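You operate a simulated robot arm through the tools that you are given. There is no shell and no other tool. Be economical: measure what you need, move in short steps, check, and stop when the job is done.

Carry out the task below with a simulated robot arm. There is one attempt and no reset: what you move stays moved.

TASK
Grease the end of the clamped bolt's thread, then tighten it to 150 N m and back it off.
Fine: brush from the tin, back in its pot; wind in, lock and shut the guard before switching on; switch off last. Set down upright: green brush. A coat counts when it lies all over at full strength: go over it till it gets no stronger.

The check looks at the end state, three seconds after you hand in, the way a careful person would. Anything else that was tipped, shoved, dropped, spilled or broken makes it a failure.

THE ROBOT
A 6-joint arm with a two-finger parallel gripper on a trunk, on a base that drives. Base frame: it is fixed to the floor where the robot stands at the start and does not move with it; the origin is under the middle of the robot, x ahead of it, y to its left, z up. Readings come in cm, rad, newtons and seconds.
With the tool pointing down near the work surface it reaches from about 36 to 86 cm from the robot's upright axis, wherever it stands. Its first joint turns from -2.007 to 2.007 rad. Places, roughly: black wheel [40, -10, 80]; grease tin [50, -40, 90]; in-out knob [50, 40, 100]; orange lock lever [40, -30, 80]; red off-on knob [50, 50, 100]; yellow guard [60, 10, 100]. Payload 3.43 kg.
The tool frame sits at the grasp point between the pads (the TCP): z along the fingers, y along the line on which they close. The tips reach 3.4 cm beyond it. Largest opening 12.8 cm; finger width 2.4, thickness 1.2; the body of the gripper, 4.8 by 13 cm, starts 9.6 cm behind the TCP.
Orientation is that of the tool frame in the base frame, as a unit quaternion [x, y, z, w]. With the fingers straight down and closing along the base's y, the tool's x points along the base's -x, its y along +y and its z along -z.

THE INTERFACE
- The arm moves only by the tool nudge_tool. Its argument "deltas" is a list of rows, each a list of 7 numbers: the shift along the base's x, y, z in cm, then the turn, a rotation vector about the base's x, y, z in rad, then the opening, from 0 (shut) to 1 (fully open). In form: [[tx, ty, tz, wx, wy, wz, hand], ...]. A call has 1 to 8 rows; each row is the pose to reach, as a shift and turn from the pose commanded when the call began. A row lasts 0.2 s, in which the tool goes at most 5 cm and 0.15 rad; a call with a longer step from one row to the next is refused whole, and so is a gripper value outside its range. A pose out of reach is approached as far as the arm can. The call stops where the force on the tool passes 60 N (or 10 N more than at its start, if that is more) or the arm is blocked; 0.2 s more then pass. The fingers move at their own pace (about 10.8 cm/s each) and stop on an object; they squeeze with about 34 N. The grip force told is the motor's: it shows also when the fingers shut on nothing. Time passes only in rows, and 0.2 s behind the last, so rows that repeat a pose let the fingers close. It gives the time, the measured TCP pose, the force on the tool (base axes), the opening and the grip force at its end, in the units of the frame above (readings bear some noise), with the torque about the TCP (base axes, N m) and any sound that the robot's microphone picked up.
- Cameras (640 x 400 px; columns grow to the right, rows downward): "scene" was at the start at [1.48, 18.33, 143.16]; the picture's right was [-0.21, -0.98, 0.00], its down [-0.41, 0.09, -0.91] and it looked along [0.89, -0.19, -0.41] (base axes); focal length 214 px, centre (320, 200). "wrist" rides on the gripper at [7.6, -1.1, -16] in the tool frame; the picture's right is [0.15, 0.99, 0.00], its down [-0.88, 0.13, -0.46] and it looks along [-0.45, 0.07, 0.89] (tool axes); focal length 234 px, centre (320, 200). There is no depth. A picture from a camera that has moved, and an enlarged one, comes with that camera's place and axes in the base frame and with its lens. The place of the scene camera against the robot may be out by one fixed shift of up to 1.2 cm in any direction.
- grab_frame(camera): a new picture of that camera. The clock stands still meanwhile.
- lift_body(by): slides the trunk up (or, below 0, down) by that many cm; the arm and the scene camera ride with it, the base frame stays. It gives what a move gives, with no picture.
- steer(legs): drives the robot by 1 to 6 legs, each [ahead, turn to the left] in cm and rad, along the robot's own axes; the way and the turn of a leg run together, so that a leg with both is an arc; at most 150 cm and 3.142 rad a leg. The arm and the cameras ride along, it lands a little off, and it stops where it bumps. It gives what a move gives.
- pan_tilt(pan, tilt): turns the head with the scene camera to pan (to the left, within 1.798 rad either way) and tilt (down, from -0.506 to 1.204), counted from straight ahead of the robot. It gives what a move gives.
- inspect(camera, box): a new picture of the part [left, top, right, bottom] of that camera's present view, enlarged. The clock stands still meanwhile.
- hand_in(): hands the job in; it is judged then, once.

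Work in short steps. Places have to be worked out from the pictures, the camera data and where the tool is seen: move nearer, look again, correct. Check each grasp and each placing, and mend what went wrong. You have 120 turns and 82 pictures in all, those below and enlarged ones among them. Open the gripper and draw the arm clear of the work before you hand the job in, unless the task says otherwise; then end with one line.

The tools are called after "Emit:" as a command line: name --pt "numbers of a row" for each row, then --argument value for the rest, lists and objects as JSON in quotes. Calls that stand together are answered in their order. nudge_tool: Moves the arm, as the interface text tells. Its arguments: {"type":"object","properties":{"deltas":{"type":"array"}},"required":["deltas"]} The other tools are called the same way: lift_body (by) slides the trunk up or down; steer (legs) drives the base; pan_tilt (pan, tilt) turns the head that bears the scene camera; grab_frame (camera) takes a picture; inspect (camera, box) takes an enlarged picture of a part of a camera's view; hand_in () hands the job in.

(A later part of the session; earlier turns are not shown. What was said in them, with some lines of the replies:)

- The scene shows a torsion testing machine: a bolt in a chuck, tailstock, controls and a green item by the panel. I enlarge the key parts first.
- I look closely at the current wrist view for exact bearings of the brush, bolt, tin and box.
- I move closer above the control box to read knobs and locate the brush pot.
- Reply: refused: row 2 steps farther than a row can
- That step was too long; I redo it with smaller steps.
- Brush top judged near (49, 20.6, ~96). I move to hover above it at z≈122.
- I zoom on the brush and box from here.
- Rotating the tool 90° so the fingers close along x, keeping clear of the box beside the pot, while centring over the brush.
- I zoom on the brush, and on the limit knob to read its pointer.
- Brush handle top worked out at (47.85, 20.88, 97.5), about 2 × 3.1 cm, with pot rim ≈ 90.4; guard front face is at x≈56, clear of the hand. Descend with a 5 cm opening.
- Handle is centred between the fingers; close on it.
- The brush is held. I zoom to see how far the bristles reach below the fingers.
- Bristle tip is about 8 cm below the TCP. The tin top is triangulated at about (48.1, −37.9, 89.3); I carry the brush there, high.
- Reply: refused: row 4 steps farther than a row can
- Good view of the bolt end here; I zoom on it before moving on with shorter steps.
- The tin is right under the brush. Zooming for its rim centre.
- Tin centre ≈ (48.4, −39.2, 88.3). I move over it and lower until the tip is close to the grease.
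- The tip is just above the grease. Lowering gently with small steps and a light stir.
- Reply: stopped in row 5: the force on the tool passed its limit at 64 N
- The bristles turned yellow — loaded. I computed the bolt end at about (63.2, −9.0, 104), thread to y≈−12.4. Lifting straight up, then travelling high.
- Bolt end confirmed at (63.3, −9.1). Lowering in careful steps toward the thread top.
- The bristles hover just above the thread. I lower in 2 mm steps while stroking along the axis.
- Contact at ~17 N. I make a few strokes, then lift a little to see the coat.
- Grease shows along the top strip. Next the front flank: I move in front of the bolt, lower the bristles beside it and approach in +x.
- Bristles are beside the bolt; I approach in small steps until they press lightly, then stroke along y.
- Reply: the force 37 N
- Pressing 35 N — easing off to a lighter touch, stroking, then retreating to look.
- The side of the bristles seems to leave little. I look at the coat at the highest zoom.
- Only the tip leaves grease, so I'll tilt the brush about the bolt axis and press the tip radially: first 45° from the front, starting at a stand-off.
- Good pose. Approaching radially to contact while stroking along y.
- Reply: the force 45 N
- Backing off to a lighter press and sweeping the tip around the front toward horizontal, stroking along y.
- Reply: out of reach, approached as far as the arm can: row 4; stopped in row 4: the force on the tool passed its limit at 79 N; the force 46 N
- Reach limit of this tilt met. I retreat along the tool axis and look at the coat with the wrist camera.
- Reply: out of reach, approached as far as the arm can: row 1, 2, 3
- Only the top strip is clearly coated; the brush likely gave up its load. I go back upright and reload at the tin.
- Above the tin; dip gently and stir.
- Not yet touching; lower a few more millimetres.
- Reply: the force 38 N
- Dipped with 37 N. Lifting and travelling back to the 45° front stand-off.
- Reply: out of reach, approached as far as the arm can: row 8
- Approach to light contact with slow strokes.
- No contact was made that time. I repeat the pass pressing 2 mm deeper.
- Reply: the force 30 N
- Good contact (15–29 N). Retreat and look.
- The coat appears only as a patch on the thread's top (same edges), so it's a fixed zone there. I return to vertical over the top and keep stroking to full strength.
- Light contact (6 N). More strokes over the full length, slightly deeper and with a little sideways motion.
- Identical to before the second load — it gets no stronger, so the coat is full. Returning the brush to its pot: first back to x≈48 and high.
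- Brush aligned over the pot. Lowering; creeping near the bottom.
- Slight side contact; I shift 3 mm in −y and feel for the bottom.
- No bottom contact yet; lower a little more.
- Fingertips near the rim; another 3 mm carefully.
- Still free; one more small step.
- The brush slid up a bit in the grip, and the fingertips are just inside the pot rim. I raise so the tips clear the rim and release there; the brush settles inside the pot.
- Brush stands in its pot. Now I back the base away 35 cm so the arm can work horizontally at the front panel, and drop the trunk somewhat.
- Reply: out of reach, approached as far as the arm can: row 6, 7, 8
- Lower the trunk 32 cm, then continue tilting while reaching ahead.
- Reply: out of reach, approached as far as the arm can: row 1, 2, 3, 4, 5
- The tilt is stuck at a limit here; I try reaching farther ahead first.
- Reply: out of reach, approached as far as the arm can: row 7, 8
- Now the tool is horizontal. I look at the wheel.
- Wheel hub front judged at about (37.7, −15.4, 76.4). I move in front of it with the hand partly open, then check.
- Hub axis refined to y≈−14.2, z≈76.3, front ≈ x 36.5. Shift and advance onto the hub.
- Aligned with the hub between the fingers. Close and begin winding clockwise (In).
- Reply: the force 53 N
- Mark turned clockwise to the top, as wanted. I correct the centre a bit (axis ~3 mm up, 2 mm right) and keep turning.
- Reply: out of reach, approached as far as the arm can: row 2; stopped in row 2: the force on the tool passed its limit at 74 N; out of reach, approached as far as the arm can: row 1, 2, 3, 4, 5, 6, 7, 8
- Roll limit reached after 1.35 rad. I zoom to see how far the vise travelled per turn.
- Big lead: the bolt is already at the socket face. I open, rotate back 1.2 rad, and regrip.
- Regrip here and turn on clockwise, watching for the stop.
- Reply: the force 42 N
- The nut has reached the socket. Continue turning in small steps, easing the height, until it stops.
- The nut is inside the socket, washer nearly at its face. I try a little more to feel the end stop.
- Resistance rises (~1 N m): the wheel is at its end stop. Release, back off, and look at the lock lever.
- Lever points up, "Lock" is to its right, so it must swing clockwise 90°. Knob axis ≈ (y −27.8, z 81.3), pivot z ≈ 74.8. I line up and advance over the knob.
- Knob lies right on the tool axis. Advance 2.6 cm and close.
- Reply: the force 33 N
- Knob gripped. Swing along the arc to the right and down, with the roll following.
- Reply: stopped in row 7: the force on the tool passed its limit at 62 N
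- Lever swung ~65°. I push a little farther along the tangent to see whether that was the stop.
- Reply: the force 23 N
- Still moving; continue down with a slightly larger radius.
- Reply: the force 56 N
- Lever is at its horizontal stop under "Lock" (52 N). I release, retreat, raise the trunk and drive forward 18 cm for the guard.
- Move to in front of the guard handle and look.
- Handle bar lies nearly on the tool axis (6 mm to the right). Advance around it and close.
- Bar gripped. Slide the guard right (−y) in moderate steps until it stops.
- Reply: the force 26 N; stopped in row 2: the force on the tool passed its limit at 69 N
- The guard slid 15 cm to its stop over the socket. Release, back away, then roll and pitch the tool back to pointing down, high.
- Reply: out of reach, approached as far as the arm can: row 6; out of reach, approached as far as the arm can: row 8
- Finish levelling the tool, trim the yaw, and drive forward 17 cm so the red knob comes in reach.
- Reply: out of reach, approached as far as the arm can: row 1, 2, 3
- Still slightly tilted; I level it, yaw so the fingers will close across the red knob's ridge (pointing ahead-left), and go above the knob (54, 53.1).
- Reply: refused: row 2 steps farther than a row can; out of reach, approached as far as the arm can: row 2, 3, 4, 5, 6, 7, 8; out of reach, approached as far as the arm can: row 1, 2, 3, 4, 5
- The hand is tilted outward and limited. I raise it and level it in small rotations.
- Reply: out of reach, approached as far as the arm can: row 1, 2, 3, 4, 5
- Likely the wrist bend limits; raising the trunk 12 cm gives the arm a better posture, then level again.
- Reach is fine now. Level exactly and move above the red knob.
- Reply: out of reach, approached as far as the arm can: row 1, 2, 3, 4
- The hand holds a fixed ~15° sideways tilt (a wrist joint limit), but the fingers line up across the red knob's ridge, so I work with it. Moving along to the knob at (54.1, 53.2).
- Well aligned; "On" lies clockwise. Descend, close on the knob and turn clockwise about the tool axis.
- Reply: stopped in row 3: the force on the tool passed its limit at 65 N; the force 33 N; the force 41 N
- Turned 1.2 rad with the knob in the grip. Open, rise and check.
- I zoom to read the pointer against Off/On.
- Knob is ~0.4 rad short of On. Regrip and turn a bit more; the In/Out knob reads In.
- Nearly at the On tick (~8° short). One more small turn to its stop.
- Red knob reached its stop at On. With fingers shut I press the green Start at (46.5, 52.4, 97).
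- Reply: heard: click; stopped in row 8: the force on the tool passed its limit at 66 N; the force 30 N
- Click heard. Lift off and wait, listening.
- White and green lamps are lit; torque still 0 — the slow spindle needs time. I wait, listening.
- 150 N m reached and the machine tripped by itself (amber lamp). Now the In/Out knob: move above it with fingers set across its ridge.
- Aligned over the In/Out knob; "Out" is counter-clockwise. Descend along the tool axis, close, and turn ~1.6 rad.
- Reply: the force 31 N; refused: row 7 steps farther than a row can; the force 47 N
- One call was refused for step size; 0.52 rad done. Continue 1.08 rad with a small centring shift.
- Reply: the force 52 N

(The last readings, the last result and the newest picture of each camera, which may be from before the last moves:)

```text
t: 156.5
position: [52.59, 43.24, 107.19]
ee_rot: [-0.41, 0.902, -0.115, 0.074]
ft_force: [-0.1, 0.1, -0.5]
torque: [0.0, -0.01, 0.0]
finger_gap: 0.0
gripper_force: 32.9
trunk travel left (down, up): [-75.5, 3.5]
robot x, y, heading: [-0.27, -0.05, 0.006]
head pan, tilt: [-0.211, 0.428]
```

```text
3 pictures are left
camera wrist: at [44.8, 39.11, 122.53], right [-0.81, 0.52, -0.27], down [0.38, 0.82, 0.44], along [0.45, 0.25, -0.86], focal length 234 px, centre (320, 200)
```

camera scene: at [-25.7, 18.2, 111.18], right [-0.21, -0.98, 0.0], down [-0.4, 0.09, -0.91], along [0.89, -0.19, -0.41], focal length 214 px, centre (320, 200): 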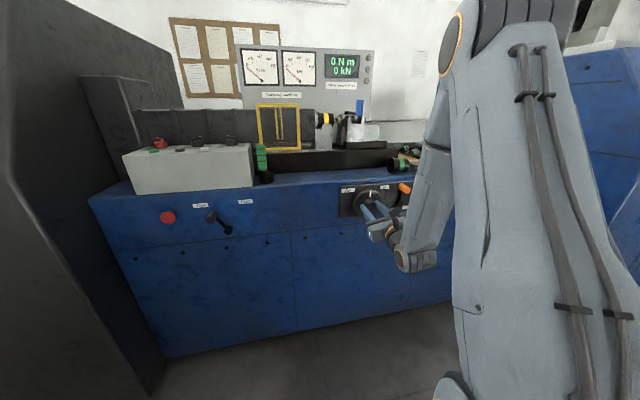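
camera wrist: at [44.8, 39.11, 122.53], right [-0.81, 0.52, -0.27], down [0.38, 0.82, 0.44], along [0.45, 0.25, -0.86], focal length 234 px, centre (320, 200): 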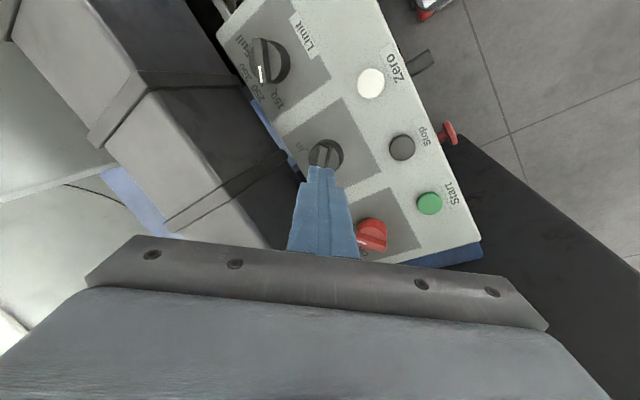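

Knob is at its Out stop. Now press Start again.

Emit:
nudge_tool --pt "-2 3 0 0 0 0 0" --pt "-4 6 0 0 0 0 0" --pt "-6 9 0 0 0 0 0" --pt "-6.9 9.75 -2.5 0 0 0 0" --pt "-6.9 9.75 -5 0 0 0 0" --pt "-6.9 9.75 -6 0 0 0 0" --pt "-6.9 9.75 -6.5 0 0 0 0" --pt "-6.9 9.75 -6.8 0 0 0 0"

```text
t: 158.3
position: [45.78, 53.03, 100.56]
ee_rot: [-0.41, 0.902, -0.115, 0.075]
ft_force: [-1.5, -2.3, 13.1]
torque: [-0.04, 0.05, -0.01]
finger_gap: 0.02
gripper_force: 33.1
trunk travel left (down, up): [-75.5, 3.5]
robot x, y, heading: [-0.54, -0.31, 0.001]
head pan, tilt: [-0.211, 0.428]
heard: click
```

Click heard. Lift and wait about 5 s, then check the display.

Emit:
nudge_tool --pt "0 0 2 0 0 0 0" --pt "0 0 4 0 0 0 0" --pt "0 0 4 0 0 0 0" --pt "0 0 4 0 0 0 0" --pt "0 0 4 0 0 0 0" --pt "0 0 4 0 0 0 0" --pt "0 0 4 0 0 0 0" --pt "0 0 4 0 0 0 0"

Emit:
nudge_tool --pt "0 0 0 0 0 0 0" --pt "0 0 0 0 0 0 0" --pt "0 0 0 0 0 0 0" --pt "0 0 0 0 0 0 0" --pt "0 0 0 0 0 0 0" --pt "0 0 0 0 0 0 0" --pt "0 0 0 0 0 0 0" --pt "0 0 0 0 0 0 0"

Emit:
nudge_tool --pt "0 0 0 0 0 0 0" --pt "0 0 0 0 0 0 0" --pt "0 0 0 0 0 0 0" --pt "0 0 0 0 0 0 0" --pt "0 0 0 0 0 0 0" --pt "0 0 0 0 0 0 0" --pt "0 0 0 0 0 0 0" --pt "0 0 0 0 0 0 0"

Emit:
inspect --camera "scene" --box '[330, 140, 420, 200]'

```text
t: 160.1
position: [45.82, 52.97, 104.59]
ee_rot: [-0.411, 0.901, -0.115, 0.073]
ft_force: [0.4, 0.4, 0.5]
torque: [0.0, -0.02, -0.02]
finger_gap: 0.01
gripper_force: 33.4
trunk travel left (down, up): [-75.5, 3.5]
robot x, y, heading: [-0.39, -0.3, 0.004]
head pan, tilt: [-0.211, 0.428]
```

```text
t: 161.9
position: [45.91, 53.07, 104.65]
ee_rot: [-0.411, 0.901, -0.115, 0.073]
ft_force: [-0.1, 0.0, -0.7]
torque: [0.02, 0.01, 0.0]
finger_gap: 0.0
gripper_force: 33.3
trunk travel left (down, up): [-75.5, 3.5]
robot x, y, heading: [-0.16, -0.17, 0.006]
head pan, tilt: [-0.211, 0.428]
```

```text
t: 163.7
position: [45.67, 53.09, 104.64]
ee_rot: [-0.411, 0.901, -0.115, 0.073]
ft_force: [0.4, -0.1, -0.2]
torque: [0.01, -0.01, -0.03]
finger_gap: 0.0
gripper_force: 32.9
trunk travel left (down, up): [-75.5, 3.5]
robot x, y, heading: [-0.32, -0.08, 0.004]
head pan, tilt: [-0.211, 0.428]
```

```text
6.67 times, centred on (375, 170) of scene
camera zoom: at [-1.22, 18.19, 151.16], right [-0.2, -0.98, 0.0], down [-0.41, 0.08, -0.91], along [0.89, -0.19, -0.41], focal length 1430 px, centre (-47, 400)
```

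zoom: 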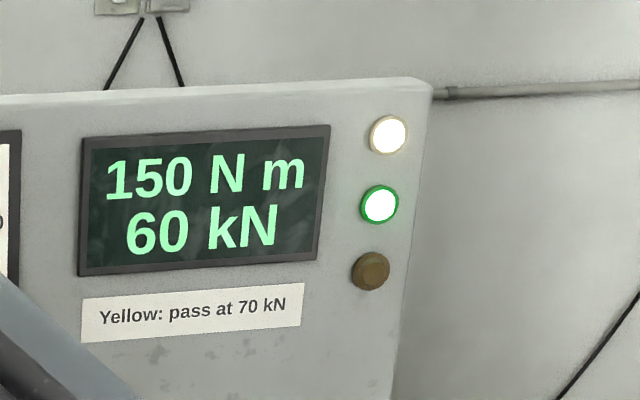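

Running in reverse (green lamp); the figures hold the peak. I wait longer for it to come fully free.

Emit:
nudge_tool --pt "0 0 0 0 0 0 0" --pt "0 0 0 0 0 0 0" --pt "0 0 0 0 0 0 0" --pt "0 0 0 0 0 0 0" --pt "0 0 0 0 0 0 0" --pt "0 0 0 0 0 0 0" --pt "0 0 0 0 0 0 0" --pt "0 0 0 0 0 0 0"

Emit:
nudge_tool --pt "0 0 0 0 0 0 0" --pt "0 0 0 0 0 0 0" --pt "0 0 0 0 0 0 0" --pt "0 0 0 0 0 0 0" --pt "0 0 0 0 0 0 0" --pt "0 0 0 0 0 0 0" --pt "0 0 0 0 0 0 0" --pt "0 0 0 0 0 0 0"

Emit:
nudge_tool --pt "0 0 0 0 0 0 0" --pt "0 0 0 0 0 0 0" --pt "0 0 0 0 0 0 0" --pt "0 0 0 0 0 0 0" --pt "0 0 0 0 0 0 0" --pt "0 0 0 0 0 0 0" --pt "0 0 0 0 0 0 0" --pt "0 0 0 0 0 0 0"

Emit:
nudge_tool --pt "0 0 0 0 0 0 0" --pt "0 0 0 0 0 0 0" --pt "0 0 0 0 0 0 0" --pt "0 0 0 0 0 0 0" --pt "0 0 0 0 0 0 0" --pt "0 0 0 0 0 0 0" --pt "0 0 0 0 0 0 0" --pt "0 0 0 0 0 0 0"

Emit:
grab_frame --camera "scene"

```text
t: 165.5
position: [45.81, 53.11, 104.65]
ee_rot: [-0.411, 0.901, -0.116, 0.074]
ft_force: [-0.4, 0.0, 0.8]
torque: [0.0, 0.03, 0.0]
finger_gap: 0.0
gripper_force: 33.2
trunk travel left (down, up): [-75.5, 3.5]
robot x, y, heading: [-0.12, 0.52, 0.004]
head pan, tilt: [-0.211, 0.428]
```

```text
t: 167.3
position: [45.87, 52.96, 104.63]
ee_rot: [-0.411, 0.901, -0.117, 0.073]
ft_force: [-0.1, 0.0, 0.0]
torque: [0.02, 0.0, 0.01]
finger_gap: 0.0
gripper_force: 32.9
trunk travel left (down, up): [-75.5, 3.5]
robot x, y, heading: [-0.4, -0.19, 0.007]
head pan, tilt: [-0.211, 0.428]
```

```text
t: 169.1
position: [45.8, 53.1, 104.61]
ee_rot: [-0.41, 0.902, -0.116, 0.073]
ft_force: [-0.5, 0.3, 0.1]
torque: [0.02, 0.01, 0.03]
finger_gap: 0.01
gripper_force: 33.0
trunk travel left (down, up): [-75.5, 3.5]
robot x, y, heading: [-0.42, -0.18, 0.003]
head pan, tilt: [-0.211, 0.428]
```

```text
t: 170.9
position: [45.78, 53.06, 104.67]
ee_rot: [-0.411, 0.901, -0.116, 0.073]
ft_force: [1.0, 0.3, 0.3]
torque: [-0.01, 0.0, -0.01]
finger_gap: 0.0
gripper_force: 33.2
trunk travel left (down, up): [-75.5, 3.5]
robot x, y, heading: [-0.16, -0.19, 0.003]
head pan, tilt: [-0.211, 0.428]
```

```text
1 pictures are left
camera scene: at [-1.22, 18.19, 151.16], right [-0.2, -0.98, 0.0], down [-0.41, 0.08, -0.91], along [0.89, -0.19, -0.41], focal length 214 px, centre (320, 200)
```

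scene: 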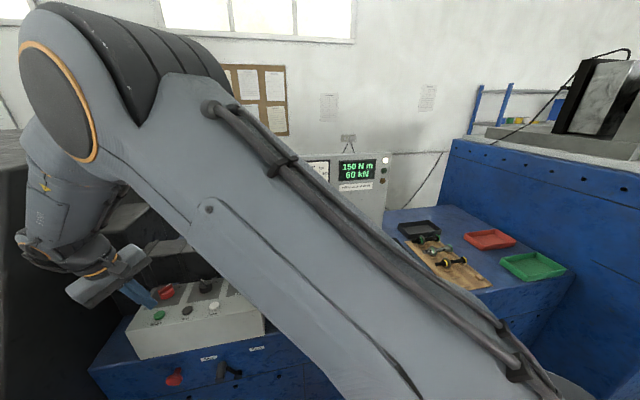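

Green lamp is out: the machine finished backing off. Now switch off last: go above the red knob, with yaw set across its ridge.

Emit:
nudge_tool --pt "0 0 2 0.033 -0.021 -0.138 0" --pt "1 0.3 3 0.066 -0.042 -0.276 0.3" --pt "3 0.6 3 0.099 -0.063 -0.414 0.5" --pt "5 1 3 0.132 -0.084 -0.552 0.5" --pt "6.5 1.4 3 0.165 -0.105 -0.69 0.5" --pt "6.5 1.4 3 0.198 -0.126 -0.828 0.5" --pt "6.5 1.4 3 0.231 -0.147 -0.966 0.5" --pt "6.5 1.4 3 0.264 -0.168 -1.104 0.5"

Emit:
nudge_tool --pt "0 0 0 0.033 -0.021 -0.138 0.5" --pt "0 0 0 0.066 -0.042 -0.276 0.5" --pt "0 0 0 0.105 -0.068 -0.44 0.5"

```text
t: 172.7
position: [52.31, 54.37, 107.43]
ee_rot: [0.145, 0.98, -0.056, 0.125]
ft_force: [-0.1, -0.2, -0.3]
torque: [-0.01, 0.01, -0.01]
finger_gap: 6.41
gripper_force: 0.1
trunk travel left (down, up): [-75.5, 3.5]
robot x, y, heading: [-0.99, -0.36, 0.006]
head pan, tilt: [-0.211, 0.428]
```

```text
refused: row 3 steps farther than a row can; nothing moved
```

Finish the yaw in smaller steps, then descend and close on the red knob.

Emit:
nudge_tool --pt "0 0 0 0.032 -0.02 -0.135 0.5" --pt "0 0 0 0.064 -0.041 -0.27 0.5" --pt "0 0 0 0.096 -0.062 -0.405 0.5" --pt "0.4 -0.2 -2 0.104 -0.067 -0.44 0.5" --pt "0.8 -0.4 -4.5 0.104 -0.067 -0.44 0.5" --pt "1.1 -0.5 -6.1 0.104 -0.067 -0.44 0.5" --pt "1.1 -0.5 -6.1 0.104 -0.067 -0.44 0.1" --pt "1.1 -0.5 -6.1 0.104 -0.067 -0.44 0"

Emit:
nudge_tool --pt "0 0 0 0 0 0 0" --pt "0 0 0 -0.034 0.022 0.14 0" --pt "0 0 0 -0.068 0.044 0.28 0" --pt "0 0 0 -0.102 0.066 0.42 0" --pt "0 0 0 -0.136 0.088 0.56 0" --pt "0 0 0 -0.17 0.11 0.7 0" --pt "0 0 0 -0.204 0.132 0.84 0" --pt "0 0 0 -0.238 0.154 0.98 0"

Emit:
nudge_tool --pt "0 0 0 -0.034 0.022 0.14 0" --pt "0 0 0 -0.068 0.044 0.28 0" --pt "0 0 0 -0.102 0.066 0.42 0" --pt "0 0 0 -0.136 0.088 0.56 0" --pt "0 0 0 -0.153 0.099 0.63 0"

```text
t: 174.5
position: [53.35, 53.89, 101.21]
ee_rot: [0.362, 0.922, -0.026, 0.133]
ft_force: [0.5, -0.5, -3.9]
torque: [0.27, 0.06, -0.01]
finger_gap: 3.6
gripper_force: 44.9
trunk travel left (down, up): [-75.5, 3.5]
robot x, y, heading: [-0.4, -0.31, 0.002]
head pan, tilt: [-0.211, 0.428]
```

```text
t: 176.3
position: [53.35, 53.72, 101.5]
ee_rot: [-0.133, 0.982, -0.092, 0.102]
ft_force: [-9.4, -19.2, 10.1]
torque: [0.08, -0.56, -0.27]
finger_gap: 3.7
gripper_force: 44.6
trunk travel left (down, up): [-75.5, 3.5]
robot x, y, heading: [-0.34, -0.22, 0.008]
head pan, tilt: [-0.211, 0.428]
```

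```text
t: 177.5
position: [53.56, 53.81, 101.45]
ee_rot: [-0.443, 0.886, -0.122, 0.069]
ft_force: [-0.6, -19.7, 13.6]
torque: [0.42, -0.65, -0.15]
finger_gap: 3.74
gripper_force: 45.3
trunk travel left (down, up): [-75.5, 3.5]
robot x, y, heading: [-0.94, -0.39, -0.0]
head pan, tilt: [-0.211, 0.428]
```

Turned 1.6 rad; a bit more to the stop, then release, rise well clear and check with the last picture.

Emit:
nudge_tool --pt "0 0 0 -0.03 0.02 0.13 0" --pt "0 0 0 -0.05 0.033 0.22 0" --pt "0 0 0 -0.05 0.033 0.22 0"

Emit:
nudge_tool --pt "0 0 0 0 0 0 0.5" --pt "0 0 0 0 0 0 0.5" --pt "-0.5 0.3 2.5 0 0 0 0.5" --pt "-1.5 0 6 0 0 0 0.6" --pt "-3 -2 10 0 0 0 0.6"

Emit:
grab_frame --camera "wrist"

```text
t: 177.9
position: [53.41, 53.77, 101.4]
ee_rot: [-0.463, 0.873, -0.129, 0.082]
ft_force: [10.6, 0.6, -4.9]
torque: [-0.14, 0.84, 0.03]
finger_gap: 3.77
gripper_force: 45.0
out of reach, approached as far as the arm can: row 1
trunk travel left (down, up): [-75.5, 3.5]
robot x, y, heading: [-0.22, -0.28, -0.003]
head pan, tilt: [-0.211, 0.428]
stopped in row 1: the force on the tool passed its limit at 82 N (the readings are from after the stop); the commanded pose is now the measured one
```

```text
t: 179.1
position: [49.79, 51.87, 111.1]
ee_rot: [-0.459, 0.874, -0.132, 0.086]
ft_force: [0.5, 0.7, -0.5]
torque: [-0.07, 0.0, -0.03]
finger_gap: 7.73
gripper_force: 0.0
out of reach, approached as far as the arm can: row 5
trunk travel left (down, up): [-75.5, 3.5]
robot x, y, heading: [-0.48, -0.05, -0.002]
head pan, tilt: [-0.211, 0.428]
```

```text
0 pictures are left
camera wrist: at [42.13, 47.35, 126.36], right [-0.86, 0.42, -0.31], down [0.27, 0.87, 0.42], along [0.44, 0.27, -0.85], focal length 234 px, centre (320, 200)
```

wrist: 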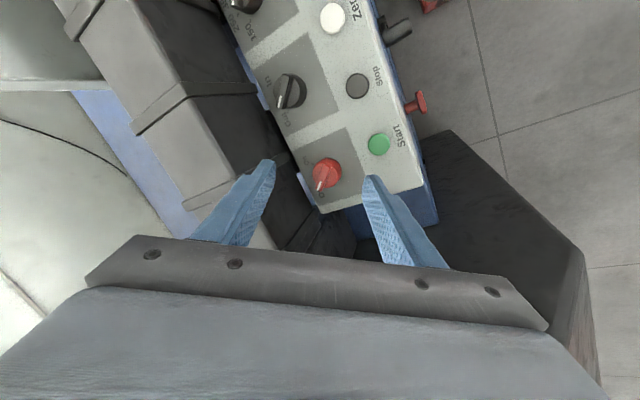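

The red knob's pointer is back over Off, parallel to the Out setting at its stop. Draw the arm higher and clear, then hand in.

Emit:
nudge_tool --pt "-1 -1 3 0 0 0 0.6" --pt "-3 -3 6 0 0 0 0.6"

Emit:
hand_in

```text
t: 179.7
position: [46.55, 48.74, 117.24]
ee_rot: [-0.46, 0.874, -0.132, 0.085]
ft_force: [-0.2, 0.7, 0.1]
torque: [-0.07, -0.01, 0.0]
finger_gap: 7.68
gripper_force: 0.1
out of reach, approached as far as the arm can: row 1
trunk travel left (down, up): [-75.5, 3.5]
robot x, y, heading: [-0.15, -0.46, 0.003]
head pan, tilt: [-0.211, 0.428]
```

```text
The job is handed in.
```

I greased the bolt, tightened it to 150 N m (60 kN on the display), ran it in reverse until the running lamp went out, and switched the machine off last. The grease shows only as a strip along the top of the thread, which got no stronger with a second load. The gauges were hidden, so I did not see the torque drop to zero.
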